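You operate a simulated robot arm through the tools that you are given. There is no shell and no other tool. Be economical: measure what you need, move in short steps, check, and stop when the job is done.

You are at the controls of a simulated two-armed robot. One attempt, no reset.

JOB
Put the missing bar back into the bar drawer and lock the low cabinet.
Fine: the bar from the low cabinet's top whose number stands at the empty pocket; drawer shut; leave the other bars and the tall cabinet's lock. Where these are worked on the way, their far stop is far enough and under half their travel is too little: bar drawer.

It is judged by the outcome, as a careful person would: the job done as asked, and still so three seconds after it is handed in. It fails if anything else is knocked over, pushed out of place, dropped, spilled or broken.

ROBOT AND FRAMES
Two 7-joint arms with fingered hands on one trunk, on a base that drives. Base frame: it is fixed to the floor where the robot stands at the start and does not move with it; the origin is under the middle of the robot, x ahead of it, y to its left, z up. Units: mm, rad, N and s.
The left shoulder is at the start at [99, 128, 1086], the right one opposite. Places, roughly: bar drawer [900, 200, 700]; red cabinet latch [1000, -100, 800]; tall cabinet lock [3300, -1200, 1000]. Payload 5 kg a hand.
The tool frame of a hand sits at the grasp point between the pads (the TCP): z along the fingers, y along the line on which they close. The tips reach 37 mm beyond it. Largest opening 124 mm; the body of the gripper starts 43 mm behind the TCP. The gripper is a hand of 3 fingers: y runs from the thumb to the fingers, the wrist lies at [-21, -116, -203] in the tool frame, and closing takes about 1.5 s.
Orientation is that of the tool frame in the base frame, as a unit quaternion [x, y, z, w]. With the fingers straight down and the wrist toward the robot, the tool's x, y and z point along [0, 1, 0], [1, 0, 0] and [0, 0, -1] of the base frame.

CONTROLS
- The arms move only by the tool send_rows. It takes "left_moves", "right_moves" or both (then of equal length, played together; a hand with none holds still); each is a list of rows, each a list of 6 numbers: the shift along the tool's x, y, z in units of 50 mm (1.0 is 50 mm), then the turn, a rotation vector about the tool's x, y, z in units of 4 degrees (1.0 is 4 degrees). In form: [[dx, dy, dz, wx, wy, wz], ...]. A call has 1 to 20 rows; each row shifts and turns the commanded pose from where the row before left it, along the tool's axes as they then stand. "left_hand" and "right_hand" are, for a hand that has rows, the gripper command, from -1 (fully open) to 1 (shut), values between in proportion, set as the call begins (left out, the last holds). A call with a number of a shift or a turn outside -1 to 1 is refused whole. Each row takes 0.2 s and may step no farther than 50 mm and 0.15 rad from the row before; otherwise, or with a gripper value out of range, the whole call is refused. A pose out of reach is approached as far as the arm can. The call stops where the force on the tool passes 40 N (or 10 N more than at its start, if that is more) or the arm is blocked; 0.2 s more then pass. The fingers move at their own pace (about 45 mm/s each) and stop on an object; they squeeze with about 30 N. The grip force told is the motor's: it shows also when the fingers shut on nothing. Time passes only in rows, and 0.2 s behind the last, so rows that do not move let the fingers close. The reply holds the time, the measured pose of the TCP, the force on the tool along the base axes, the opening and the grip force, in the units named above and with some noise, with the torque about the TCP (base axes, N m) and any sound that the robot's microphone picked up.
- Cameras (640 x 400 px; columns grow to the right, rows downward): "scene" is now at [260.6, 7.3, 1233.4]; the picture's right is [0.08, -1.00, 0.00], its down [-0.69, -0.05, -0.72] and it looks along [0.72, 0.06, -0.69] (base axes); focal length 214 px, centre (320, 200). "left" rides on the left gripper at [-72, -104, -154] in its tool frame; the picture's right is [-0.83, -0.26, 0.49], its down [0.51, -0.72, 0.47] and it looks along [0.23, 0.64, 0.73] (tool axes); focal length 243 px, centre (320, 200). "right" rides on the right gripper at [72, -104, -154] in its tool frame; the picture's right is [-0.83, 0.26, -0.49], its down [-0.51, -0.72, 0.47] and it looks along [-0.23, 0.64, 0.73] (tool axes); focal length 243 px, centre (320, 200). There is no depth. A picture from a camera that has moved, and an enlarged one, comes with that camera's place and axes in the base frame and with its lens.
- grab_frame(camera): a new picture of that camera. The clock stands still meanwhile.
- raise_lower(by): slides the trunk up (or, below 0, down) by that many mm; the arms and the scene camera ride with it, the base frame stays. It gives what a move gives, with no picture.
- drive_base(legs): drives the robot by 1 to 6 legs, each [ahead, left, turn to the left] in mm, mm and rad, along the robot's own axes; the way and the turn of a leg run together, so that a leg with both is an arc; at most 1500 mm and 3.142 rad a leg. The arms and the cameras ride along, it lands a little off, and it stops where it bumps. It gives what a move gives.
- move_fingers(index, middle, thumb_bend, thumb_turn, hand): sets how far each is bent, from 0 (flat) to 1 (curled in); at 0.3 the hand is open as for a grip, at 0.7 the pads meet at the TCP. One left out holds its place. A second passes; each finger stops where it meets its share of the squeeze, and holds until it gets a number again. A gripper value or a shape takes the hand back. It gives what a move gives, with no picture; readings hold the bend of each and the force on the fingers (four entries, about 0 where the hand has none), thumb and palm. thumb_turn goes from beside the hand (0) to across from the fingers (1), as for a grip.
- hand_shape(shape, hand): the hand has 3 fingers and takes this shape, open, in about a second: jaw (thumb against the fingers, like two jaws); tri (thumb and two fingers); tip (a fingertip pinch); poke (one finger out to press); point (the index stretched); flat (the hand flat); cup (the hand cupped); fist (a fist). The gripper value then closes the fingers along that shape, each until it touches; the sizes above hold for jaw. It gives what a move gives, with no picture.
- head_to(pan, tilt): turns the head with the scene camera to pan (to the left, within 1.396 rad either way) and tilt (down, from -0.506 to 1.204), counted from straight ahead of the robot. It gives what a move gives.
- close_up(camera, box): a new picture of the part [left, top, right, bottom] of that camera's present view, enlarged. The clock stands still meanwhile.
- job_done(): hands the job in; it is judged then, once.

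Go step by step. Nothing tells you exact positions but the pictures and the camera data: compare them with the known pose of the tool, close in by small moves and look again before you grip or let go. The budget is 120 turns and 100 pictures, counting those below and the enlarged ones. Unless the task says otherwise, let go and move clear before handing in, and close with one line.

The tools are called after "Call:" as a command line: name --argument value ..., lists and objects as JSON in quotes. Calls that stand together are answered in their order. send_rows: Moves the arms, as the interface text tells. Its arguments: {"type":"object","properties":{"left_moves":{"type":"array"},"left_hand":{"type":"number"},"right_moves":{"type":"array"},"right_hand":{"type":"number"}},"required":[]} The other tools are called the same way: raise_lower (by) slides the trunk up or down; hand_shape (shape, hand) gives the hand a shape; move_fingers (index, middle, thumb_bend, thumb_turn, hand) moves the fingers one by one; drive_base (legs) drives the base; head_to (pan, tilt) turns the head that bears the scene camera; grab_frame (camera) takes a picture; close_up (camera, box) takes an enlarged picture of a part of a camera's view; job_done () hands the job in.

At the start:

```text
t: 0.0
left_eef_pos: [673.0, 324.5, 1115.6]
left_tool_rot: [0.707, 0.707, -0.001, 0.0]
left_contact_force: [0.3, -0.2, 0.4]
left_wrist_torque: [0.0, 0.0, 0.01]
left_finger_gap: 123.8
left_finger_force: 0.0
left_shape: jaw
left_bend: [0.3, 0.3, 0.3, 0.98]
left_finger forces: [0.0, 0.0, 0.0, 0.0, 0.1, 0.0]
right_eef_pos: [642.0, -262.5, 1109.0]
right_tool_rot: [0.707, 0.708, 0.0, 0.0]
right_contact_force: [0.9, -0.6, -0.3]
right_wrist_torque: [-0.05, -0.01, 0.0]
right_finger_gap: 123.9
right_finger_force: 0.1
right_shape: jaw
right_bend: [0.3, 0.3, 0.3, 0.98]
right_finger forces: [0.1, 0.0, 0.0, 0.1, 0.0, 0.0]
trunk travel left (down, up): [-275.0, 288.0]
robot x, y, heading: [2.9, 0.9, -0.002]
head pan, tilt: [0.077, 0.763]
```

scene: 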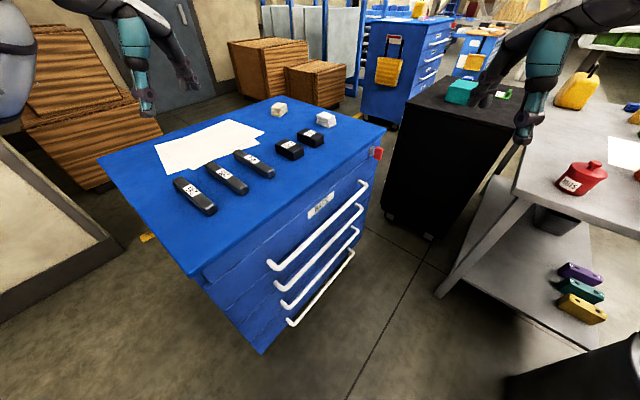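
right: 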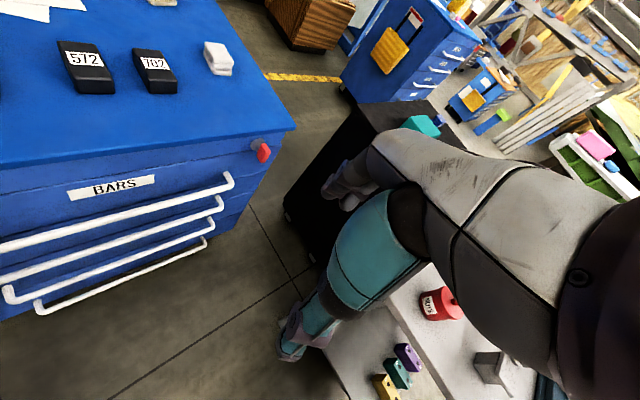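
left: 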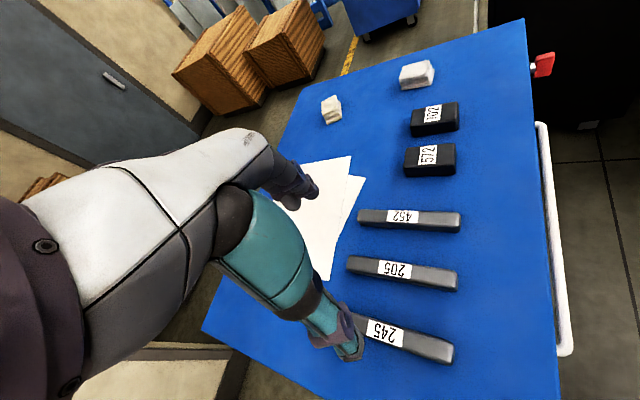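

I see the blue low cabinet turned to face my right, with five numbered bars on its top, a BARS drawer and a red latch at its right corner. I take closer looks at the front, the latch and the bars before moving.

Call:
close_up --camera "scene" --box '[250, 130, 410, 230]'

Call:
close_up --camera "scene" --box '[150, 90, 350, 215]'

Call:
close_up --camera "right" --box '[0, 100, 320, 300]'

```text
4.00 times, centred on (330, 180) of scene
camera zoom: at [260.6, 7.3, 1233.4], right [0.08, -1.0, 0.0], down [-0.69, -0.05, -0.72], along [0.72, 0.06, -0.69], focal length 858 px, centre (280, 280)
```

zoom: 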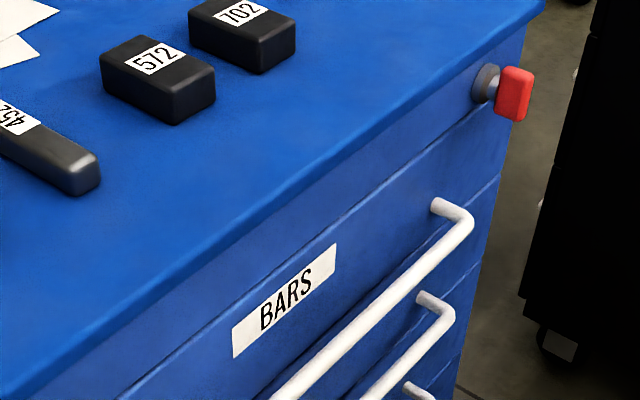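

```text
3.20 times, centred on (250, 152) of scene
camera zoom: at [260.6, 7.3, 1233.4], right [0.08, -1.0, 0.0], down [-0.69, -0.05, -0.72], along [0.72, 0.06, -0.69], focal length 686 px, centre (544, 352)
```

zoom: 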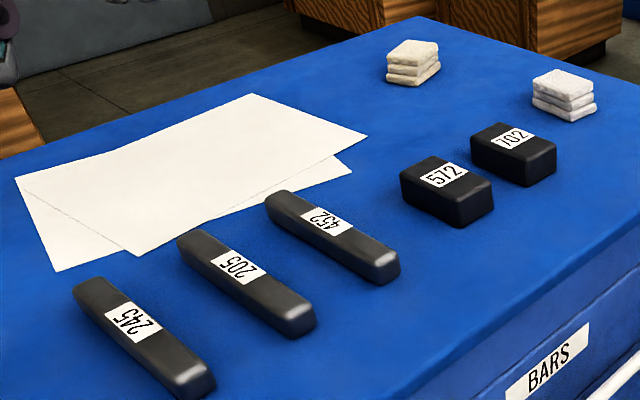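

```text
2.00 times, centred on (160, 200) of right
camera zoom: at [538.0, -190.7, 1262.7], right [0.26, -0.83, 0.49], down [-0.72, -0.51, -0.47], along [0.64, -0.23, -0.73], focal length 485 px, centre (640, 200)
```

zoom: 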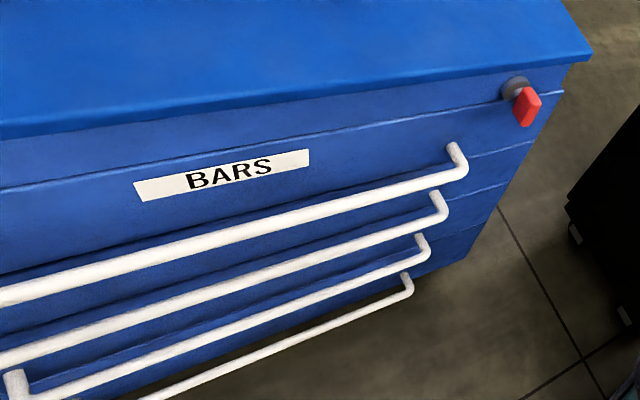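

The handle runs from about (547,164) to (920,-119) at z 703, the red latch tab is near (975,-153,805), and the cabinet faces (-0.6,-0.8). I need to know what floor space is free to my right before driving, so I look there.

Call:
head_to --pan -0.9 --tilt 0.9

Call:
grab_frame --camera "scene"

```text
t: 1.2
left_eef_pos: [673.0, 323.7, 1116.9]
left_tool_rot: [0.707, 0.707, 0.0, 0.0]
left_contact_force: [-0.1, -0.6, -0.3]
left_wrist_torque: [0.03, 0.0, 0.01]
left_finger_gap: 123.9
left_finger_force: 0.1
left_shape: jaw
left_bend: [0.3, 0.3, 0.3, 0.98]
left_finger forces: [0.0, 0.1, 0.0, 0.0, 0.1, 0.0]
right_eef_pos: [641.5, -263.3, 1109.4]
right_tool_rot: [0.707, 0.707, -0.001, 0.0]
right_contact_force: [-0.6, -0.4, 1.3]
right_wrist_torque: [0.02, -0.02, 0.02]
right_finger_gap: 123.8
right_finger_force: 0.1
right_shape: jaw
right_bend: [0.3, 0.3, 0.3, 0.98]
right_finger forces: [0.1, 0.0, 0.0, 0.0, 0.1, 0.0]
trunk travel left (down, up): [-275.0, 288.0]
robot x, y, heading: [-3.0, 3.3, 0.001]
head pan, tilt: [-0.901, 0.901]
```

```text
93 pictures are left
camera scene: at [225.5, -58.2, 1222.6], right [-0.78, -0.62, 0.0], down [-0.49, 0.61, -0.62], along [0.39, -0.49, -0.78], focal length 214 px, centre (320, 200)
```

scene: 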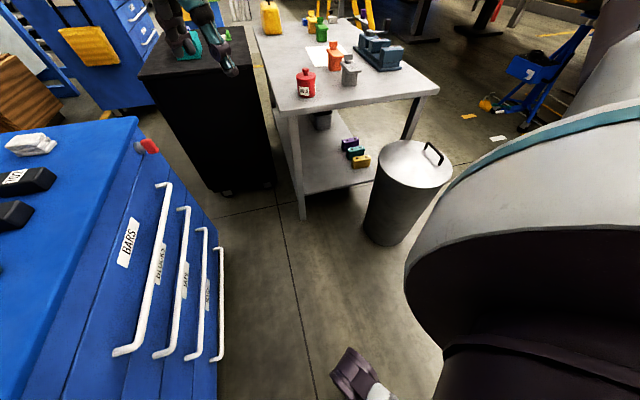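

A grey bin stands near (350,-870), so I can't stand squarely in front of the cabinet. I back off to about (-60,-350), turned left toward the drawer, and look again.

Call:
drive_base --legs '[[-60, -350, 0], [0, 0, 0.45]]'

Call:
head_to --pan 0.0 --tilt 0.75

Call:
grab_frame --camera "scene"

Call:
grab_frame --camera "right"

```text
t: 6.2
left_eef_pos: [407.1, 239.5, 1116.7]
left_tool_rot: [0.532, 0.847, 0.001, 0.0]
left_contact_force: [0.4, -0.3, -0.4]
left_wrist_torque: [0.02, -0.03, 0.0]
left_finger_gap: 123.6
left_finger_force: 0.1
left_shape: jaw
left_bend: [0.3, 0.3, 0.3, 0.98]
left_finger forces: [0.1, 0.0, 0.0, 0.0, 0.0, 0.1]
right_eef_pos: [634.1, -304.4, 1108.2]
right_tool_rot: [0.532, 0.847, 0.0, -0.001]
right_contact_force: [0.1, -0.2, -0.2]
right_wrist_torque: [0.03, -0.02, 0.0]
right_finger_gap: 123.7
right_finger_force: 0.0
right_shape: jaw
right_bend: [0.3, 0.3, 0.3, 0.98]
right_finger forces: [0.0, 0.0, 0.0, 0.1, 0.0, 0.1]
trunk travel left (down, up): [-275.0, 288.0]
robot x, y, heading: [-56.5, -342.0, 0.447]
head pan, tilt: [-0.901, 0.901]
```

```text
t: 7.3
left_eef_pos: [406.5, 237.1, 1116.7]
left_tool_rot: [0.532, 0.847, 0.0, 0.0]
left_contact_force: [0.3, 0.9, 0.1]
left_wrist_torque: [0.01, 0.01, 0.01]
left_finger_gap: 123.7
left_finger_force: 0.0
left_shape: jaw
left_bend: [0.3, 0.3, 0.3, 0.98]
left_finger forces: [0.1, 0.0, 0.0, 0.0, 0.1, 0.1]
right_eef_pos: [634.4, -304.8, 1108.8]
right_tool_rot: [0.531, 0.847, 0.0, -0.001]
right_contact_force: [-0.1, 0.4, -0.3]
right_wrist_torque: [0.02, 0.01, 0.0]
right_finger_gap: 123.6
right_finger_force: 0.1
right_shape: jaw
right_bend: [0.3, 0.3, 0.3, 0.98]
right_finger forces: [0.0, 0.1, 0.0, 0.0, 0.0, 0.0]
trunk travel left (down, up): [-275.0, 288.0]
robot x, y, heading: [-55.1, -341.0, 0.448]
head pan, tilt: [0.0, 0.75]
```

```text
92 pictures are left
camera scene: at [177.0, -231.1, 1234.5], right [0.43, -0.9, 0.0], down [-0.61, -0.3, -0.73], along [0.66, 0.32, -0.68], focal length 214 px, centre (320, 200)
```

scene: 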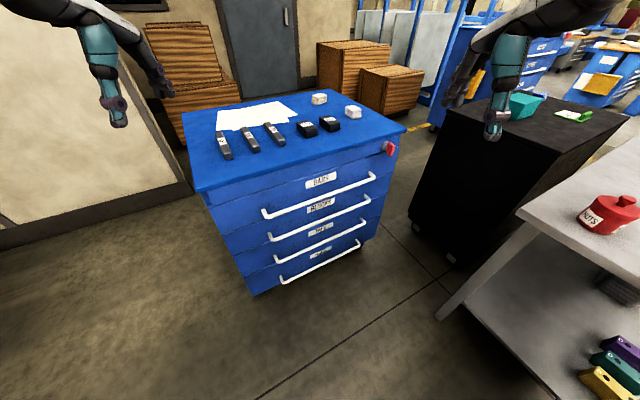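

```text
91 pictures are left
camera right: at [509.1, -283.7, 1262.7], right [0.6, -0.63, 0.49], down [-0.43, -0.77, -0.47], along [0.68, 0.07, -0.73], focal length 243 px, centre (320, 200)
```

right: 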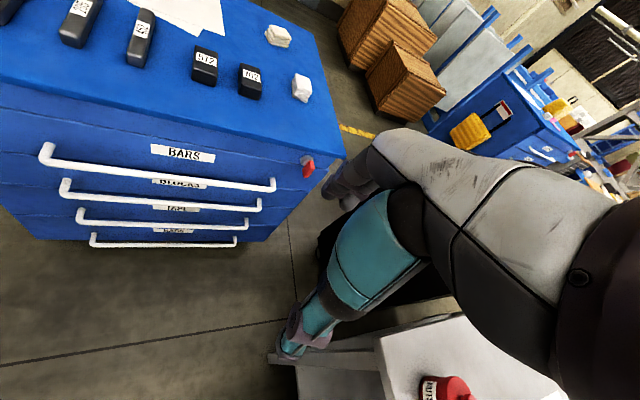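

From here the handle again fits (549,164)–(915,-120) at z 703. I turn the right hand toward the drawer front and pitch it nearly level, well clear of the cabinet.

Call:
send_rows --right_moves '[[0, 0, 0, 0, 0, -0.947], [0, 0, 0, 0, 0, -0.947], [0, 0, 0, 0, 0, -0.947], [0, 0, 0, 0, 0, -0.947], [0, 0, 0, 0, 0, -0.947], [0, 0, 0, 0, 0, -0.947], [0, 0, 0, 0, 0, -0.947], [0, 0, 0, -1, 0, 0], [0, 0, 0, -1, 0, 0], [0, 0, 0, -1, 0, 0], [0, 0, 0, -1, 0, 0], [0, 0, 0, -1, 0, 0], [0, 0, 0, -1, 0, 0], [0, 0, 0, -1, 0, 0], [0, 0, 0, -1, 0, 0], [0, 0, 0, -1, 0, 0], [0, 0, 0, -1, 0, 0], [0, 0, 0, -1, 0, 0], [0, 0, 0, -1, 0, 0], [0, 0, 0, -1, 0, 0]]'

Call:
send_rows --right_moves '[[0, 0, 0, -1, 0, 0], [0, 0, 0, -1, 0, 0], [0, 0, 0, -1, 0, 0], [0, 0, 0, -1, 0, 0], [0, 0, 0, -0.5, 0, 0], [0, 0, 0, 0, 0, 0]]'

```text
t: 11.6
left_eef_pos: [406.7, 237.8, 1115.9]
left_tool_rot: [0.532, 0.847, 0.0, 0.001]
left_contact_force: [-0.1, -0.5, 0.1]
left_wrist_torque: [0.0, 0.0, 0.01]
left_finger_gap: 123.6
left_finger_force: 0.0
left_shape: jaw
left_bend: [0.3, 0.3, 0.3, 0.98]
left_finger forces: [0.1, 0.0, 0.0, 0.1, 0.0, 0.1]
right_eef_pos: [633.1, -304.7, 1109.5]
right_tool_rot: [0.29, 0.85, 0.416, 0.141]
right_contact_force: [-0.1, -0.2, -0.4]
right_wrist_torque: [0.01, -0.02, -0.03]
right_finger_gap: 123.6
right_finger_force: 0.2
right_shape: jaw
right_bend: [0.3, 0.3, 0.3, 0.98]
right_finger forces: [0.0, 0.0, 0.1, 0.1, 0.0, 0.0]
trunk travel left (down, up): [-275.0, 288.0]
robot x, y, heading: [-58.0, -347.0, 0.454]
head pan, tilt: [0.0, 0.75]
```

```text
t: 12.9
left_eef_pos: [407.5, 236.9, 1116.1]
left_tool_rot: [0.532, 0.847, -0.001, 0.001]
left_contact_force: [0.4, 0.9, -0.5]
left_wrist_torque: [0.0, 0.0, -0.03]
left_finger_gap: 123.4
left_finger_force: 0.1
left_shape: jaw
left_bend: [0.3, 0.3, 0.3, 0.98]
left_finger forces: [0.1, 0.0, 0.0, 0.0, 0.0, 0.0]
right_eef_pos: [633.0, -304.3, 1108.3]
right_tool_rot: [0.264, 0.775, 0.543, 0.185]
right_contact_force: [0.8, 0.0, -0.2]
right_wrist_torque: [-0.01, 0.02, -0.02]
right_finger_gap: 123.7
right_finger_force: 0.0
right_shape: jaw
right_bend: [0.3, 0.3, 0.3, 0.98]
right_finger forces: [0.0, 0.0, 0.0, 0.1, 0.0, 0.0]
trunk travel left (down, up): [-275.0, 288.0]
robot x, y, heading: [-57.0, -344.7, 0.443]
head pan, tilt: [0.0, 0.75]
```

The hand is turned as planned. I bring it down and forward to about 110 mm short of the handle with the opening narrowed, then look.

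Call:
send_rows --right_moves '[[0, -0.769, 0.28, 0, 0, 0], [0, -0.769, 0.28, 0, 0, 0], [0, -0.769, 0.28, 0, 0, 0], [0, -0.769, 0.28, 0, 0, 0], [0, -0.769, 0.28, 0, 0, 0], [0, -0.769, 0.28, 0, 0, 0], [0, -0.769, 0.28, 0, 0, 0], [0, -0.769, 0.28, 0, 0, 0], [0, -0.769, 0.28, 0, 0, 0], [0.171, 0.294, 0.808, 0, 0, 0], [0.171, 0.294, 0.808, 0, 0, 0], [0.171, 0.294, 0.808, 0, 0, 0], [0.171, 0.294, 0.808, 0, 0, 0], [0.171, 0.294, 0.808, 0, 0, 0], [0, 0, 0, 0, 0, 0]]' --right_hand -0.2

Call:
grab_frame --camera "scene"

Call:
grab_frame --camera "right"

```text
t: 16.1
left_eef_pos: [406.9, 237.1, 1117.3]
left_tool_rot: [0.532, 0.846, 0.0, 0.0]
left_contact_force: [-0.8, -0.4, -0.2]
left_wrist_torque: [0.02, 0.0, -0.02]
left_finger_gap: 123.5
left_finger_force: 0.0
left_shape: jaw
left_bend: [0.3, 0.3, 0.3, 0.98]
left_finger forces: [0.0, 0.0, 0.1, 0.0, 0.0, 0.0]
right_eef_pos: [732.6, -108.5, 741.2]
right_tool_rot: [0.266, 0.775, 0.542, 0.186]
right_contact_force: [-0.2, -0.9, 0.6]
right_wrist_torque: [-0.05, -0.01, 0.02]
right_finger_gap: 74.5
right_finger_force: 0.1
right_shape: jaw
right_bend: [0.73, 0.41, 0.64, 1.0]
right_finger forces: [0.1, 0.0, 0.0, 0.0, 0.1, 0.0]
trunk travel left (down, up): [-275.0, 288.0]
robot x, y, heading: [-60.8, -346.7, 0.447]
head pan, tilt: [0.0, 0.75]
```

```text
90 pictures are left
camera scene: at [176.6, -232.0, 1234.6], right [0.43, -0.9, 0.0], down [-0.61, -0.3, -0.73], along [0.66, 0.32, -0.68], focal length 214 px, centre (320, 200)
```

scene: 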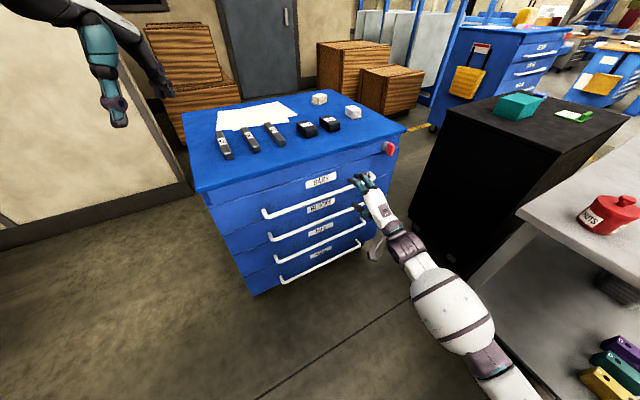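

```text
89 pictures are left
camera right: at [565.9, -206.2, 696.1], right [0.43, -0.8, 0.41], down [0.52, -0.16, -0.84], along [0.74, 0.57, 0.35], focal length 243 px, centre (320, 200)
```

right: 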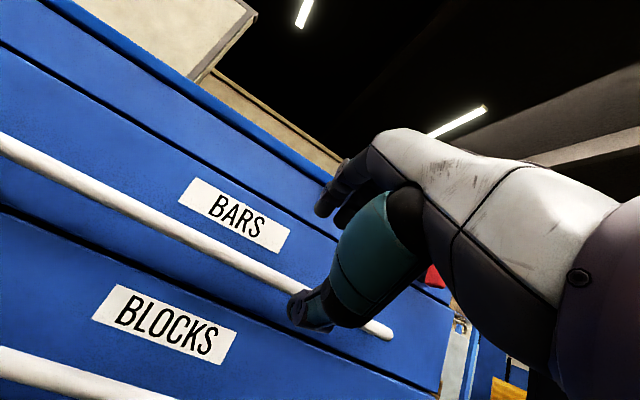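

The hand appears just in front of the right half of the BARS handle. I zoom in to check before advancing.

Call:
close_up --camera "scene" --box '[300, 130, 428, 210]'

```text
5.00 times, centred on (364, 170) of scene
camera zoom: at [176.6, -232.0, 1234.6], right [0.43, -0.9, 0.0], down [-0.61, -0.3, -0.73], along [0.66, 0.32, -0.68], focal length 1072 px, centre (100, 350)
```

zoom: 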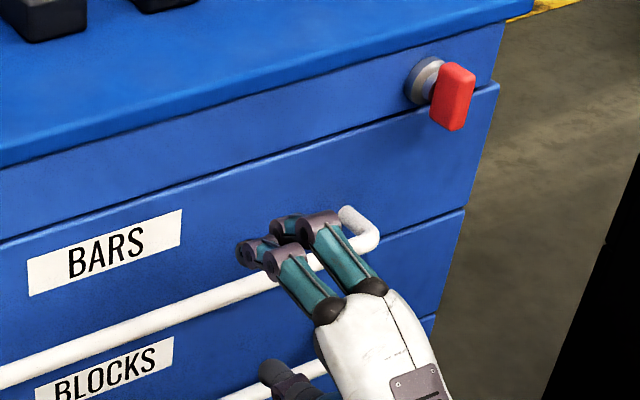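

The fingers sit just above the handle line and the thumb is below it. I advance along the tool axis about 90 mm, slightly lower, and check.

Call:
send_rows --right_moves '[[0, -0.05, 0.45, 0, 0, 0], [0, -0.05, 0.45, 0, 0, 0], [0, 0, 0.45, 0, 0, 0], [0, 0, 0.4, 0, 0, 0], [0, 0, 0, 0, 0, 0]]'

Call:
close_up --camera "scene" --box '[300, 130, 428, 210]'

Call:
grab_frame --camera "right"

```text
t: 17.4
left_eef_pos: [406.2, 238.0, 1116.6]
left_tool_rot: [0.532, 0.846, 0.001, 0.0]
left_contact_force: [0.0, 0.1, 0.2]
left_wrist_torque: [-0.01, 0.01, -0.05]
left_finger_gap: 123.6
left_finger_force: 0.1
left_shape: jaw
left_bend: [0.3, 0.3, 0.3, 0.98]
left_finger forces: [0.1, 0.0, 0.1, 0.0, 0.1, 0.0]
right_eef_pos: [779.0, -45.9, 707.5]
right_tool_rot: [0.265, 0.775, 0.543, 0.186]
right_contact_force: [-5.4, -6.4, 2.4]
right_wrist_torque: [0.33, -0.24, 0.12]
right_finger_gap: 74.0
right_finger_force: 0.1
right_shape: jaw
right_bend: [0.73, 0.41, 0.64, 1.0]
right_finger forces: [8.5, 0.0, 0.0, 0.0, 0.0, 0.1]
trunk travel left (down, up): [-275.0, 288.0]
robot x, y, heading: [-63.1, -345.6, 0.449]
head pan, tilt: [0.0, 0.75]
```

```text
5.00 times, centred on (364, 170) of scene
camera zoom: at [176.4, -231.9, 1234.6], right [0.43, -0.9, 0.0], down [-0.61, -0.3, -0.73], along [0.66, 0.32, -0.68], focal length 1072 px, centre (100, 350)
```

zoom: 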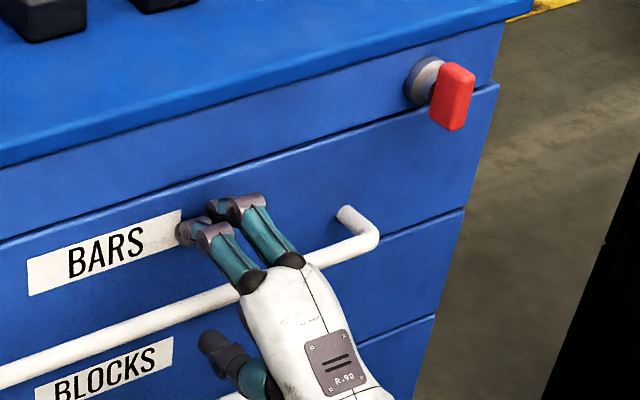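

```text
86 pictures are left
camera right: at [612.5, -142.8, 661.9], right [0.43, -0.8, 0.41], down [0.52, -0.15, -0.84], along [0.74, 0.57, 0.35], focal length 243 px, centre (320, 200)
```

right: 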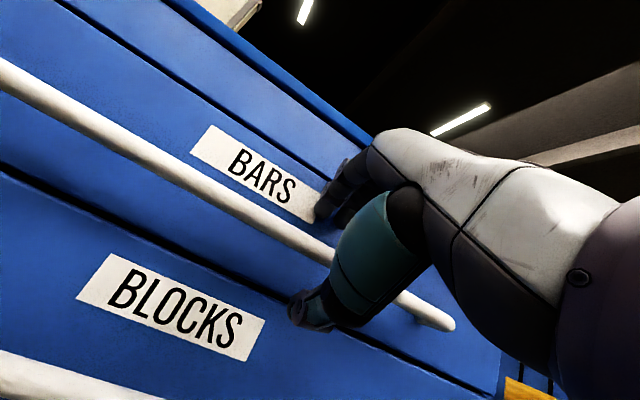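

The fingertips touch the drawer front with the handle between fingers and thumb. I close on it, backing off slightly.

Call:
send_rows --right_moves '[[0, 0, -0.1, 0, 0, 0], [0, 0, 0, 0, 0, 0], [0, 0, 0, 0, 0, 0], [0, 0, 0, 0, 0, 0], [0, 0, 0, 0, 0, 0], [0, 0, 0, 0, 0, 0], [0, 0, 0, 0, 0, 0], [0, 0, 0, 0, 0, 0], [0, 0, 0, 0, 0, 0]]' --right_hand 1

Call:
close_up --camera "scene" --box '[300, 130, 428, 210]'

```text
t: 19.4
left_eef_pos: [409.8, 238.4, 1115.3]
left_tool_rot: [0.532, 0.847, -0.001, 0.0]
left_contact_force: [-0.9, 0.6, -0.9]
left_wrist_torque: [0.02, 0.01, 0.0]
left_finger_gap: 123.7
left_finger_force: 0.0
left_shape: jaw
left_bend: [0.3, 0.3, 0.3, 0.98]
left_finger forces: [0.1, 0.1, 0.0, 0.0, 0.0, 0.0]
right_eef_pos: [777.4, -49.6, 704.0]
right_tool_rot: [0.265, 0.777, 0.541, 0.183]
right_contact_force: [-11.8, -8.0, -30.4]
right_wrist_torque: [-0.62, 0.36, 0.32]
right_finger_gap: 5.9
right_finger_force: 29.5
right_shape: jaw
right_bend: [0.76, 0.7, 0.69, 1.0]
right_finger forces: [0.2, 13.5, 0.0, 0.0, 35.8, 0.0]
trunk travel left (down, up): [-275.0, 288.0]
robot x, y, heading: [-61.5, -346.2, 0.453]
head pan, tilt: [0.0, 0.75]
```

```text
5.00 times, centred on (364, 170) of scene
camera zoom: at [179.3, -230.6, 1233.8], right [0.43, -0.9, 0.0], down [-0.62, -0.3, -0.73], along [0.66, 0.32, -0.68], focal length 1072 px, centre (100, 350)
```

zoom: 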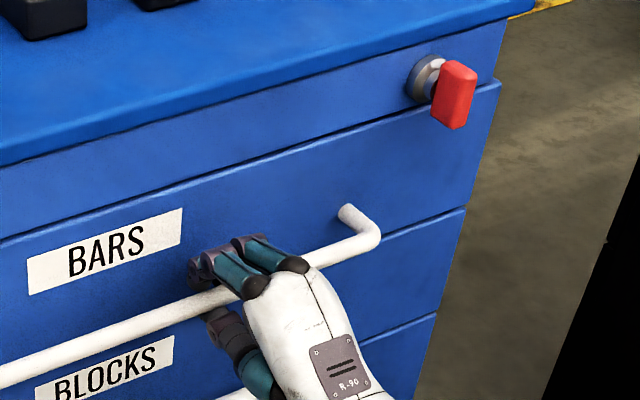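

The handle is held with a downward reaction, so I ease the hand down a few mm, then try a short pull straight out.

Call:
send_rows --right_moves '[[0, -0.12, 0, 0, 0, 0], [0, -0.08, 0, 0, 0, 0], [0, 0, 0, 0, 0, 0]]'

Call:
send_rows --right_moves '[[0, -0.068, -0.188, 0, 0, 0], [0, -0.103, -0.282, 0, 0, 0], [0, -0.137, -0.376, 0, 0, 0], [0, -0.137, -0.376, 0, 0, 0], [0, 0, 0, 0, 0, 0]]'

Call:
grab_frame --camera "scene"

```text
t: 20.1
left_eef_pos: [407.6, 239.2, 1116.1]
left_tool_rot: [0.532, 0.847, 0.0, -0.001]
left_contact_force: [-0.2, 0.3, -0.2]
left_wrist_torque: [-0.01, -0.01, 0.0]
left_finger_gap: 123.5
left_finger_force: 0.0
left_shape: jaw
left_bend: [0.3, 0.3, 0.3, 0.98]
left_finger forces: [0.1, 0.0, 0.0, 0.0, 0.1, 0.1]
right_eef_pos: [775.4, -51.3, 698.6]
right_tool_rot: [0.265, 0.775, 0.543, 0.185]
right_contact_force: [-1.0, 3.4, -7.7]
right_wrist_torque: [-0.24, -0.1, 0.22]
right_finger_gap: 5.8
right_finger_force: 29.8
right_shape: jaw
right_bend: [0.76, 0.7, 0.71, 1.0]
right_finger forces: [3.2, 15.4, 0.0, 0.0, 26.8, 0.0]
trunk travel left (down, up): [-275.0, 288.0]
robot x, y, heading: [-58.8, -347.1, 0.449]
head pan, tilt: [0.0, 0.75]
```

```text
t: 21.4
left_eef_pos: [408.0, 239.0, 1116.6]
left_tool_rot: [0.531, 0.847, 0.0, -0.001]
left_contact_force: [-0.7, 0.4, 0.2]
left_wrist_torque: [0.01, 0.01, -0.03]
left_finger_gap: 123.8
left_finger_force: 0.1
left_shape: jaw
left_bend: [0.3, 0.3, 0.3, 0.98]
left_finger forces: [0.0, 0.0, 0.0, 0.0, 0.1, 0.0]
right_eef_pos: [737.4, -102.9, 696.6]
right_tool_rot: [0.266, 0.776, 0.541, 0.186]
right_contact_force: [1.9, -2.9, -8.7]
right_wrist_torque: [-0.31, -0.04, 0.07]
right_finger_gap: 5.8
right_finger_force: 29.9
right_shape: jaw
right_bend: [0.75, 0.7, 0.72, 1.0]
right_finger forces: [3.5, 14.6, 0.1, 0.0, 24.8, 0.0]
trunk travel left (down, up): [-275.0, 288.0]
robot x, y, heading: [-61.1, -344.4, 0.446]
head pan, tilt: [0.0, 0.75]
```

```text
84 pictures are left
camera scene: at [178.3, -230.7, 1234.1], right [0.43, -0.9, 0.0], down [-0.62, -0.3, -0.73], along [0.66, 0.32, -0.68], focal length 214 px, centre (320, 200)
```

scene: 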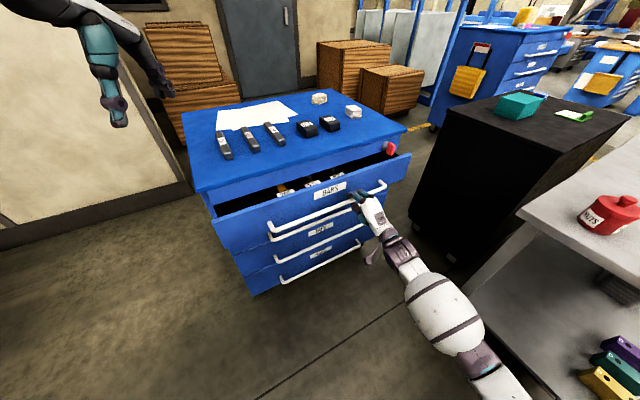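

The drawer opens freely. I keep pulling straight out in stages.

Call:
send_rows --right_moves '[[0, -0.137, -0.376, 0, 0, 0], [0, -0.137, -0.376, 0, 0, 0], [0, -0.137, -0.376, 0, 0, 0], [0, -0.137, -0.376, 0, 0, 0], [0, -0.137, -0.376, 0, 0, 0], [0, -0.137, -0.376, 0, 0, 0], [0, -0.137, -0.376, 0, 0, 0], [0, 0, 0, 0, 0, 0]]'

Call:
grab_frame --camera "scene"

```text
t: 23.1
left_eef_pos: [409.9, 238.2, 1115.0]
left_tool_rot: [0.533, 0.846, 0.0, -0.001]
left_contact_force: [0.0, -0.4, -0.4]
left_wrist_torque: [0.01, 0.0, 0.0]
left_finger_gap: 123.6
left_finger_force: 0.0
left_shape: jaw
left_bend: [0.3, 0.3, 0.3, 0.98]
left_finger forces: [0.0, 0.0, 0.1, 0.0, 0.0, 0.0]
right_eef_pos: [650.5, -211.9, 696.7]
right_tool_rot: [0.266, 0.776, 0.542, 0.184]
right_contact_force: [11.3, -8.5, -20.6]
right_wrist_torque: [-0.28, 0.16, -0.16]
right_finger_gap: 4.7
right_finger_force: 30.5
right_shape: jaw
right_bend: [0.76, 0.7, 0.72, 1.0]
right_finger forces: [1.2, 12.7, 0.0, 0.0, 28.2, 0.0]
trunk travel left (down, up): [-275.0, 288.0]
robot x, y, heading: [-58.0, -348.4, 0.451]
head pan, tilt: [0.0, 0.75]
```

```text
83 pictures are left
camera scene: at [180.1, -231.2, 1233.8], right [0.43, -0.9, 0.0], down [-0.62, -0.3, -0.73], along [0.66, 0.32, -0.68], focal length 214 px, centre (320, 200)
```

scene: 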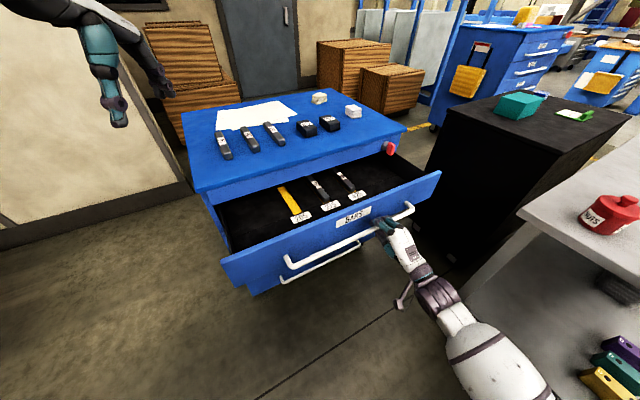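

About 205 mm open; pockets with bars and number labels are visible. I read them.

Call:
close_up --camera "scene" --box '[260, 165, 388, 245]'

```text
5.00 times, centred on (324, 205) of scene
camera zoom: at [180.1, -231.2, 1233.8], right [0.43, -0.9, 0.0], down [-0.62, -0.3, -0.73], along [0.66, 0.32, -0.68], focal length 1072 px, centre (300, 175)
```

zoom: 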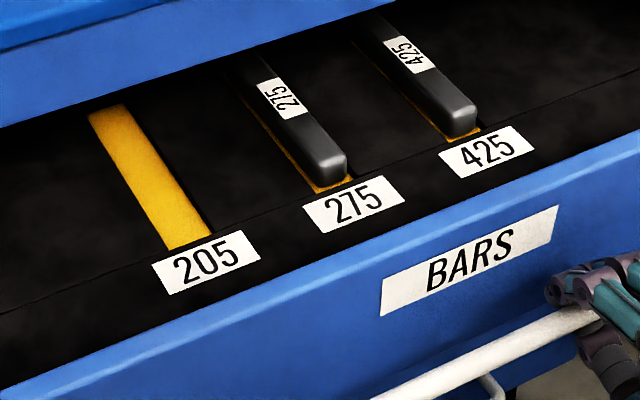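

The empty pocket reads 205, so the middle long bar (205) is the one. I pull on to the stop.

Call:
send_rows --right_moves '[[-0.08, -0.06, 0, 0, 0, 0], [-0.02, -0.137, -0.376, 0, 0, 0], [-0.02, -0.137, -0.376, 0, 0, 0], [-0.02, -0.137, -0.376, 0, 0, 0], [-0.02, -0.137, -0.376, 0, 0, 0], [0, 0, 0, 0, 0, 0]]'

Call:
grab_frame --camera "scene"

```text
t: 24.6
left_eef_pos: [407.8, 238.3, 1115.3]
left_tool_rot: [0.533, 0.846, -0.001, -0.001]
left_contact_force: [0.9, 0.6, -0.1]
left_wrist_torque: [-0.01, 0.02, -0.03]
left_finger_gap: 123.5
left_finger_force: 0.1
left_shape: jaw
left_bend: [0.3, 0.3, 0.3, 0.98]
left_finger forces: [0.0, 0.0, 0.1, 0.1, 0.1, 0.0]
right_eef_pos: [607.2, -281.2, 694.7]
right_tool_rot: [0.266, 0.775, 0.542, 0.186]
right_contact_force: [-4.9, 2.1, -16.2]
right_wrist_torque: [-0.29, 0.05, 0.29]
right_finger_gap: 5.1
right_finger_force: 30.7
right_shape: jaw
right_bend: [0.76, 0.7, 0.72, 1.0]
right_finger forces: [1.2, 12.9, 0.1, 0.1, 23.2, 0.1]
trunk travel left (down, up): [-275.0, 288.0]
robot x, y, heading: [-58.1, -343.3, 0.447]
head pan, tilt: [0.0, 0.75]
```

```text
81 pictures are left
camera scene: at [178.1, -230.4, 1234.1], right [0.43, -0.9, 0.0], down [-0.62, -0.3, -0.73], along [0.66, 0.32, -0.68], focal length 214 px, centre (320, 200)
```

scene: 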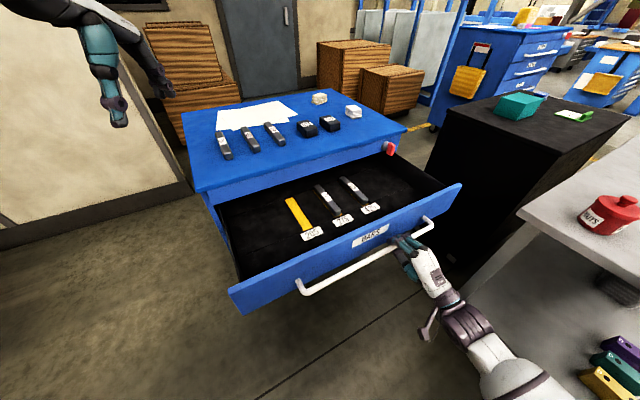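

The pocket is fully exposed now. One more short pull to find the stop.

Call:
send_rows --right_moves '[[0, -0.18, -0.376, 0, 0, 0], [0, -0.137, -0.376, 0, 0, 0], [0, -0.137, -0.376, 0, 0, 0], [0, -0.137, -0.376, 0, 0, 0], [0, 0, 0, 0, 0, 0]]'

Call:
grab_frame --camera "scene"

```text
t: 25.8
left_eef_pos: [409.5, 238.1, 1115.8]
left_tool_rot: [0.532, 0.846, 0.0, 0.0]
left_contact_force: [-0.1, -0.5, 0.8]
left_wrist_torque: [-0.01, 0.0, 0.03]
left_finger_gap: 123.7
left_finger_force: 0.1
left_shape: jaw
left_bend: [0.3, 0.3, 0.3, 0.98]
left_finger forces: [0.1, 0.0, 0.0, 0.0, 0.0, 0.1]
right_eef_pos: [557.3, -347.0, 693.2]
right_tool_rot: [0.265, 0.775, 0.543, 0.185]
right_contact_force: [5.7, -5.7, -11.1]
right_wrist_torque: [-0.17, 0.0, -0.02]
right_finger_gap: 4.9
right_finger_force: 29.9
right_shape: jaw
right_bend: [0.76, 0.7, 0.72, 1.0]
right_finger forces: [1.0, 12.0, 0.1, 0.0, 21.9, 0.1]
trunk travel left (down, up): [-275.0, 288.0]
robot x, y, heading: [-57.3, -347.1, 0.444]
head pan, tilt: [0.0, 0.75]
```

```text
80 pictures are left
camera scene: at [178.7, -231.4, 1234.1], right [0.43, -0.9, 0.0], down [-0.62, -0.3, -0.73], along [0.66, 0.32, -0.68], focal length 214 px, centre (320, 200)
```

scene: 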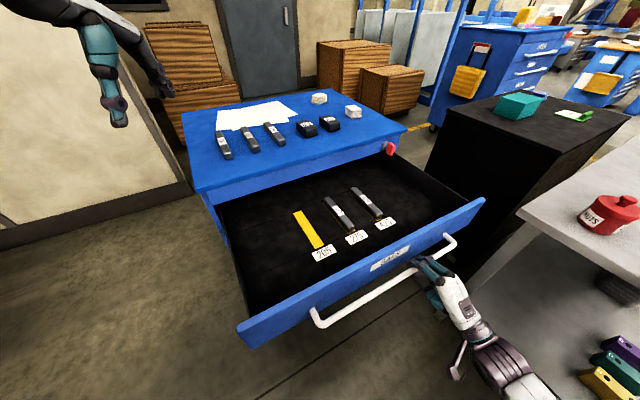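

The drawer is about 370 mm out, well past half. I let go of the handle, back straight off, and raise the hand clear.

Call:
send_rows --right_moves '[[0, 0, 0, 0, 0, 0], [0, 0, 0, 0, 0, 0], [0, 0, 0, 0, 0, 0], [0, 0, 0, 0, 0, 0], [0, 0, 0, 0, 0, 0], [0, 0, 0, 0, 0, 0]]' --right_hand -0.3

Call:
send_rows --right_moves '[[0, 0, -0.5, 0, 0, 0], [0, 0, -0.5, 0, 0, 0], [0, 0, -0.6, 0, 0, 0], [0, 0, -0.6, 0, 0, 0], [0, 0, 0, 0, 0, 0]]'

Call:
grab_frame --camera "scene"

```text
t: 27.1
left_eef_pos: [407.0, 237.3, 1117.0]
left_tool_rot: [0.532, 0.847, 0.0, -0.001]
left_contact_force: [0.4, -0.2, 0.0]
left_wrist_torque: [0.02, -0.03, 0.02]
left_finger_gap: 123.8
left_finger_force: 0.0
left_shape: jaw
left_bend: [0.3, 0.3, 0.3, 0.98]
left_finger forces: [0.0, 0.1, 0.0, 0.0, 0.0, 0.0]
right_eef_pos: [556.9, -347.1, 693.7]
right_tool_rot: [0.265, 0.775, 0.542, 0.186]
right_contact_force: [-0.1, -0.7, 0.6]
right_wrist_torque: [-0.03, 0.0, -0.03]
right_finger_gap: 80.3
right_finger_force: 0.1
right_shape: jaw
right_bend: [0.28, 0.39, 0.62, 1.0]
right_finger forces: [0.0, 0.1, 0.1, 0.0, 0.0, 0.0]
trunk travel left (down, up): [-275.0, 288.0]
robot x, y, heading: [-59.6, -340.1, 0.449]
head pan, tilt: [0.0, 0.75]
```

```text
t: 28.4
left_eef_pos: [407.9, 238.3, 1115.0]
left_tool_rot: [0.532, 0.847, 0.0, 0.0]
left_contact_force: [0.1, 0.3, -1.0]
left_wrist_torque: [0.01, 0.02, -0.01]
left_finger_gap: 123.5
left_finger_force: 0.0
left_shape: jaw
left_bend: [0.3, 0.3, 0.3, 0.98]
left_finger forces: [0.0, 0.1, 0.0, 0.0, 0.0, 0.1]
right_eef_pos: [494.5, -427.2, 728.9]
right_tool_rot: [0.266, 0.775, 0.542, 0.187]
right_contact_force: [0.1, 0.4, 0.5]
right_wrist_torque: [0.0, -0.02, 0.03]
right_finger_gap: 80.4
right_finger_force: 0.1
right_shape: jaw
right_bend: [0.28, 0.39, 0.62, 1.0]
right_finger forces: [0.1, 0.0, 0.0, 0.0, 0.0, 0.0]
trunk travel left (down, up): [-275.0, 288.0]
robot x, y, heading: [-59.9, -345.1, 0.448]
head pan, tilt: [0.0, 0.75]
```

```text
79 pictures are left
camera scene: at [177.6, -230.9, 1234.3], right [0.43, -0.9, 0.0], down [-0.61, -0.3, -0.73], along [0.66, 0.32, -0.68], focal length 214 px, centre (320, 200)
```

scene: 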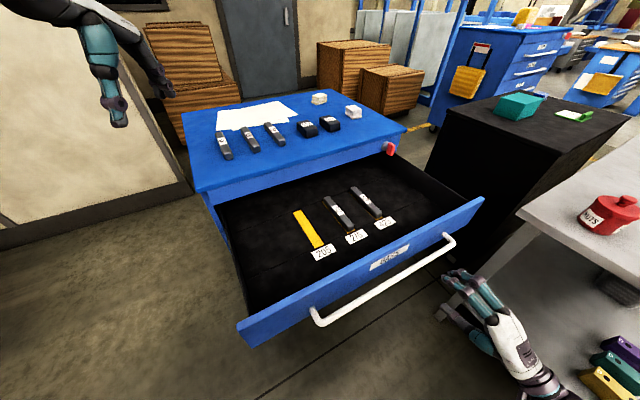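

The hand is clear. I raise it and zoom on the drawer and the cabinet top for measurements before driving.

Call:
send_rows --right_moves '[[0, 0.865, -0.315, 0, 0, 0], [0, 0.865, -0.315, 0, 0, 0], [0, 0.865, -0.315, 0, 0, 0], [0, 0.865, -0.315, 0, 0, 0], [0, 0.865, -0.315, 0, 0, 0], [0, 0.865, -0.315, 0, 0, 0], [0, 0.865, -0.315, 0, 0, 0], [0, 0.865, -0.315, 0, 0, 0], [0, 0, 0, 0, 0, 0]]'

Call:
close_up --camera "scene" --box '[200, 180, 400, 305]'

Call:
close_up --camera "scene" --box '[190, 85, 390, 210]'

```text
t: 30.4
left_eef_pos: [406.2, 238.0, 1116.6]
left_tool_rot: [0.533, 0.846, 0.0, 0.0]
left_contact_force: [1.1, 0.1, 0.7]
left_wrist_torque: [-0.01, 0.0, -0.03]
left_finger_gap: 123.6
left_finger_force: 0.0
left_shape: jaw
left_bend: [0.3, 0.3, 0.3, 0.98]
left_finger forces: [0.0, 0.0, 0.1, 0.1, 0.0, 0.0]
right_eef_pos: [556.1, -461.9, 1066.8]
right_tool_rot: [0.264, 0.776, 0.543, 0.184]
right_contact_force: [-0.5, -0.1, -0.4]
right_wrist_torque: [0.01, -0.02, -0.02]
right_finger_gap: 80.7
right_finger_force: 0.2
right_shape: jaw
right_bend: [0.28, 0.39, 0.62, 1.0]
right_finger forces: [0.0, 0.1, 0.0, 0.0, 0.1, 0.1]
right hand out of reach, approached as far as the arm can: row 4, 5, 6, 7, 8
trunk travel left (down, up): [-275.0, 288.0]
robot x, y, heading: [-58.6, -347.1, 0.442]
head pan, tilt: [0.0, 0.75]
```

```text
3.20 times, centred on (300, 242) of scene
camera zoom: at [176.9, -231.3, 1234.5], right [0.43, -0.9, 0.0], down [-0.61, -0.3, -0.73], along [0.66, 0.32, -0.68], focal length 686 px, centre (384, 64)
```

zoom: 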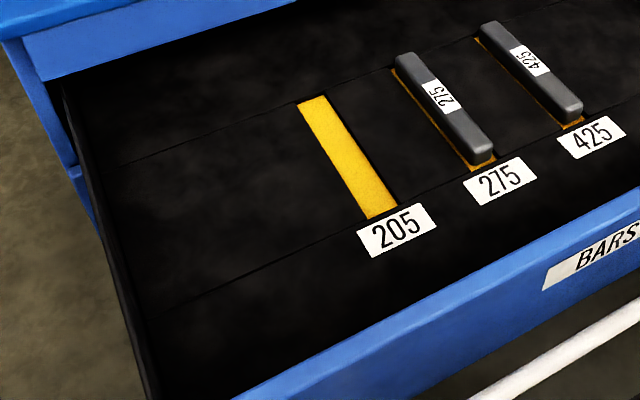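

```text
3.20 times, centred on (290, 148) of scene
camera zoom: at [176.9, -231.3, 1234.5], right [0.43, -0.9, 0.0], down [-0.61, -0.3, -0.73], along [0.66, 0.32, -0.68], focal length 686 px, centre (416, 368)
```

zoom: 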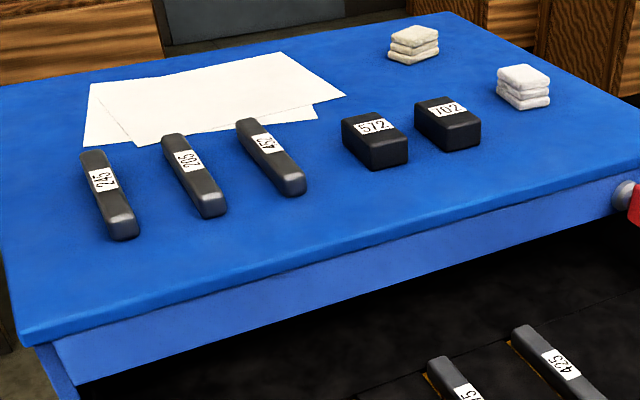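

Measurements can follow from a better stance. I drive around the drawer's corner to about (-150, 80), heading -0.2, from where both bar 205 and its pocket are in the left hand's reach.

Call:
drive_base --legs '[[-135, 65, 0], [236, 360, 0], [0, 0, -0.645]]'

Call:
head_to --pan 0.1 --tilt 0.75

Call:
grab_frame --camera "scene"

Call:
grab_frame --camera "left"

```text
t: 36.8
left_eef_pos: [570.3, 275.8, 1116.1]
left_tool_rot: [0.771, 0.636, -0.001, 0.0]
left_contact_force: [0.3, -0.5, 1.1]
left_wrist_torque: [-0.01, -0.02, -0.02]
left_finger_gap: 123.7
left_finger_force: 0.1
left_shape: jaw
left_bend: [0.3, 0.3, 0.3, 0.98]
left_finger forces: [0.0, 0.0, 0.0, 0.0, 0.0, 0.1]
right_eef_pos: [271.6, -375.1, 1066.7]
right_tool_rot: [0.495, 0.653, 0.457, 0.347]
right_contact_force: [-0.6, 1.3, -0.2]
right_wrist_torque: [0.01, -0.01, 0.02]
right_finger_gap: 80.7
right_finger_force: 0.1
right_shape: jaw
right_bend: [0.28, 0.39, 0.62, 1.0]
right_finger forces: [0.0, 0.1, 0.0, 0.1, 0.0, 0.1]
trunk travel left (down, up): [-275.0, 288.0]
robot x, y, heading: [-150.0, 88.0, -0.19]
head pan, tilt: [0.0, 0.75]
```

```text
t: 37.5
left_eef_pos: [569.2, 275.5, 1116.9]
left_tool_rot: [0.771, 0.637, 0.0, 0.0]
left_contact_force: [0.2, -0.4, 0.2]
left_wrist_torque: [0.02, -0.01, -0.03]
left_finger_gap: 123.4
left_finger_force: 0.1
left_shape: jaw
left_bend: [0.3, 0.3, 0.3, 0.98]
left_finger forces: [0.1, 0.0, 0.1, 0.0, 0.0, 0.0]
right_eef_pos: [271.4, -374.3, 1067.6]
right_tool_rot: [0.495, 0.653, 0.457, 0.347]
right_contact_force: [-0.2, -0.6, -0.3]
right_wrist_torque: [0.01, -0.01, -0.02]
right_finger_gap: 80.5
right_finger_force: 0.1
right_shape: jaw
right_bend: [0.28, 0.39, 0.62, 1.0]
right_finger forces: [0.1, 0.1, 0.0, 0.0, 0.0, 0.1]
trunk travel left (down, up): [-275.0, 288.0]
robot x, y, heading: [-156.8, 86.8, -0.193]
head pan, tilt: [0.099, 0.75]
```

```text
76 pictures are left
camera scene: at [105.8, 45.1, 1234.5], right [-0.09, -1.0, 0.0], down [-0.68, 0.06, -0.73], along [0.73, -0.07, -0.68], focal length 214 px, centre (320, 200)
```

scene: 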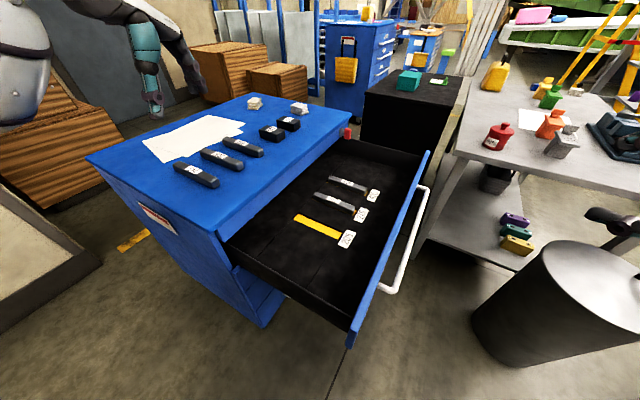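

```text
75 pictures are left
camera left: at [453.7, 224.8, 1270.5], right [-0.41, -0.77, -0.49], down [-0.61, 0.63, -0.47], along [0.67, 0.11, -0.73], focal length 243 px, centre (320, 200)
```

left: 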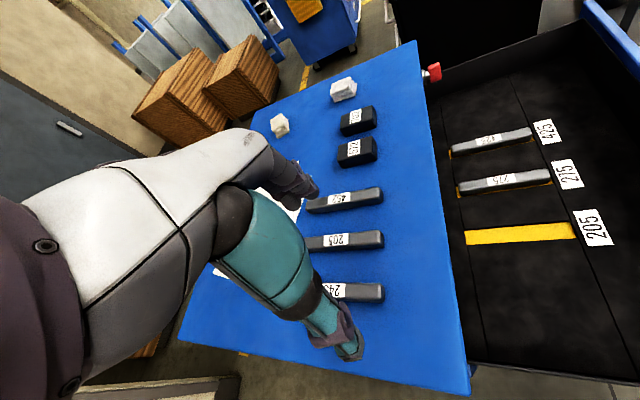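

From here both the bars and the pocket are visible to both cameras. I zoom in for triangulation.

Call:
close_up --camera "left" --box '[280, 170, 440, 270]'

Call:
close_up --camera "left" --box '[440, 170, 600, 270]'

Call:
close_up --camera "scene" --box '[160, 120, 288, 200]'

Call:
close_up --camera "scene" --box '[270, 170, 398, 250]'

```text
4.00 times, centred on (360, 220) of left
camera zoom: at [453.7, 224.8, 1270.5], right [-0.41, -0.77, -0.49], down [-0.61, 0.63, -0.47], along [0.67, 0.11, -0.73], focal length 970 px, centre (160, 120)
```

zoom: 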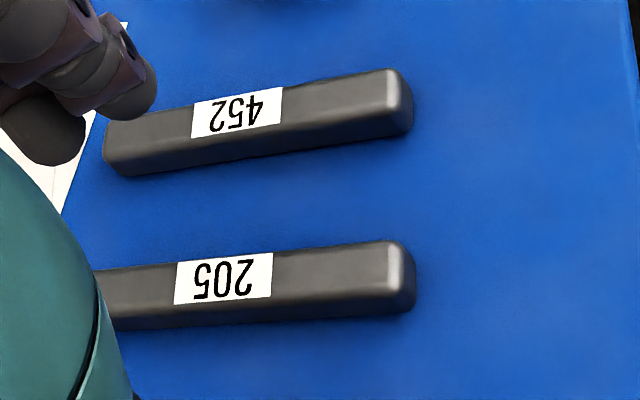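

```text
4.00 times, centred on (520, 220) of left
camera zoom: at [453.7, 224.8, 1270.5], right [-0.41, -0.77, -0.49], down [-0.61, 0.63, -0.47], along [0.67, 0.11, -0.73], focal length 970 px, centre (-480, 120)
```

zoom: 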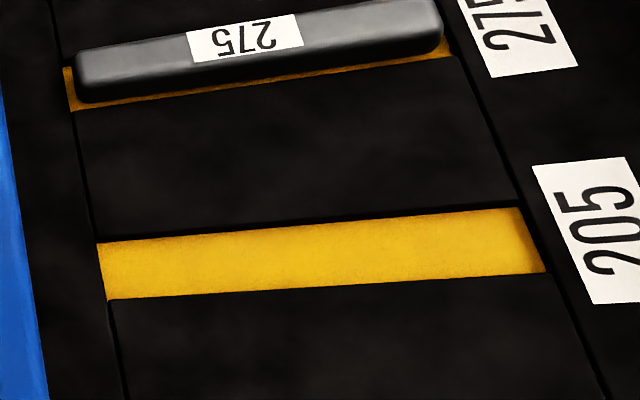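

```text
5.00 times, centred on (224, 160) of scene
camera zoom: at [105.8, 45.1, 1234.5], right [-0.09, -1.0, 0.0], down [-0.68, 0.06, -0.73], along [0.73, -0.07, -0.68], focal length 1072 px, centre (800, 400)
```

zoom: 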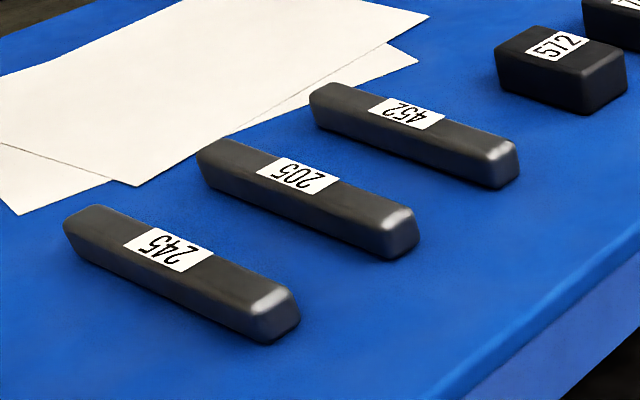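

```text
5.00 times, centred on (334, 210) of scene
camera zoom: at [105.8, 45.1, 1234.5], right [-0.09, -1.0, 0.0], down [-0.68, 0.06, -0.73], along [0.73, -0.07, -0.68], focal length 1072 px, centre (250, 150)
```

zoom: 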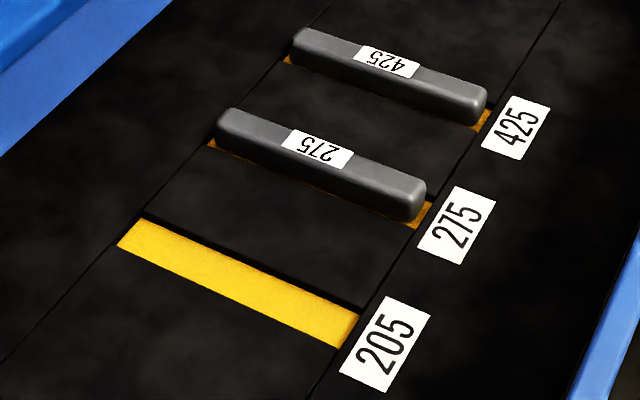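

Label orientation on the bar already matches those in the drawer, and bar 205 sits near (717,303) with its top about z 870. I turn the left hand to grip across the bar, hover above it at z 1000 with a narrowed opening, and look.

Call:
send_rows --left_moves '[[0, 0, 0, 0, 0, 0.933], [0, 0, 0, 0, 0, 0.933], [0, 0, 0, 0, 0, 0.933], [0, 0, 0, 0, 0, 0.933], [0, 0, 0, 0, 0, 0.933], [0, 0, 0, 0, 0, 0.933], [0, 0, 0, 0, 0, 0.933], [0.442, 0.404, 0.468, 0, 0, 0], [0.442, 0.404, 0.468, 0, 0, 0], [0.442, 0.404, 0.468, 0, 0, 0], [0.442, 0.404, 0.468, 0, 0, 0], [0.442, 0.404, 0.468, 0, 0, 0], [0, 0, 0, 0, 0, 0]]' --left_hand -0.1

Call:
grab_frame --camera "left"

Call:
grab_frame --camera "scene"

```text
t: 40.3
left_eef_pos: [717.1, 304.0, 998.8]
left_tool_rot: [0.895, 0.446, 0.0, 0.001]
left_contact_force: [0.3, 0.2, 0.7]
left_wrist_torque: [0.01, -0.05, 0.02]
left_finger_gap: 68.9
left_finger_force: 0.0
left_shape: jaw
left_bend: [0.74, 0.43, 0.67, 1.0]
left_finger forces: [0.0, 0.0, 0.0, 0.0, 0.0, 0.0]
right_eef_pos: [271.4, -375.0, 1067.5]
right_tool_rot: [0.493, 0.654, 0.458, 0.346]
right_contact_force: [-0.2, 0.3, 0.1]
right_wrist_torque: [-0.01, 0.0, -0.01]
right_finger_gap: 80.5
right_finger_force: 0.1
right_shape: jaw
right_bend: [0.28, 0.39, 0.62, 1.0]
right_finger forces: [0.0, 0.0, 0.0, 0.1, 0.0, 0.0]
trunk travel left (down, up): [-275.0, 288.0]
robot x, y, heading: [-148.9, 83.0, -0.187]
head pan, tilt: [0.099, 0.75]
```

```text
70 pictures are left
camera left: at [589.6, 309.6, 1152.4], right [-0.71, -0.51, -0.49], down [-0.27, 0.84, -0.47], along [0.65, -0.2, -0.73], focal length 243 px, centre (320, 200)
```

left: 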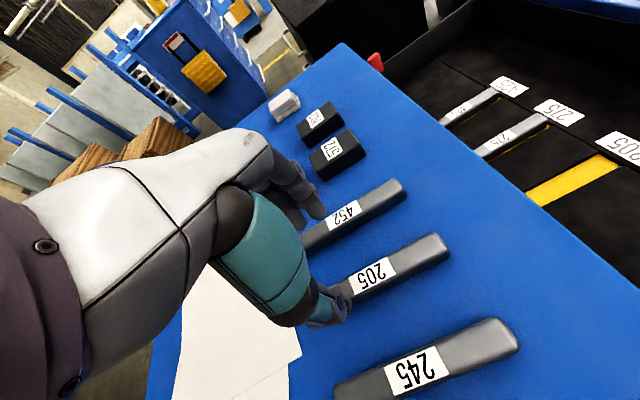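

```text
69 pictures are left
camera scene: at [105.0, 45.2, 1234.7], right [-0.09, -1.0, 0.0], down [-0.68, 0.06, -0.73], along [0.73, -0.07, -0.68], focal length 214 px, centre (320, 200)
```

scene: 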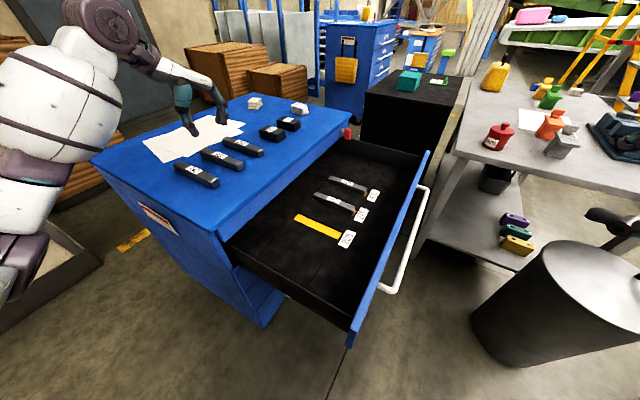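

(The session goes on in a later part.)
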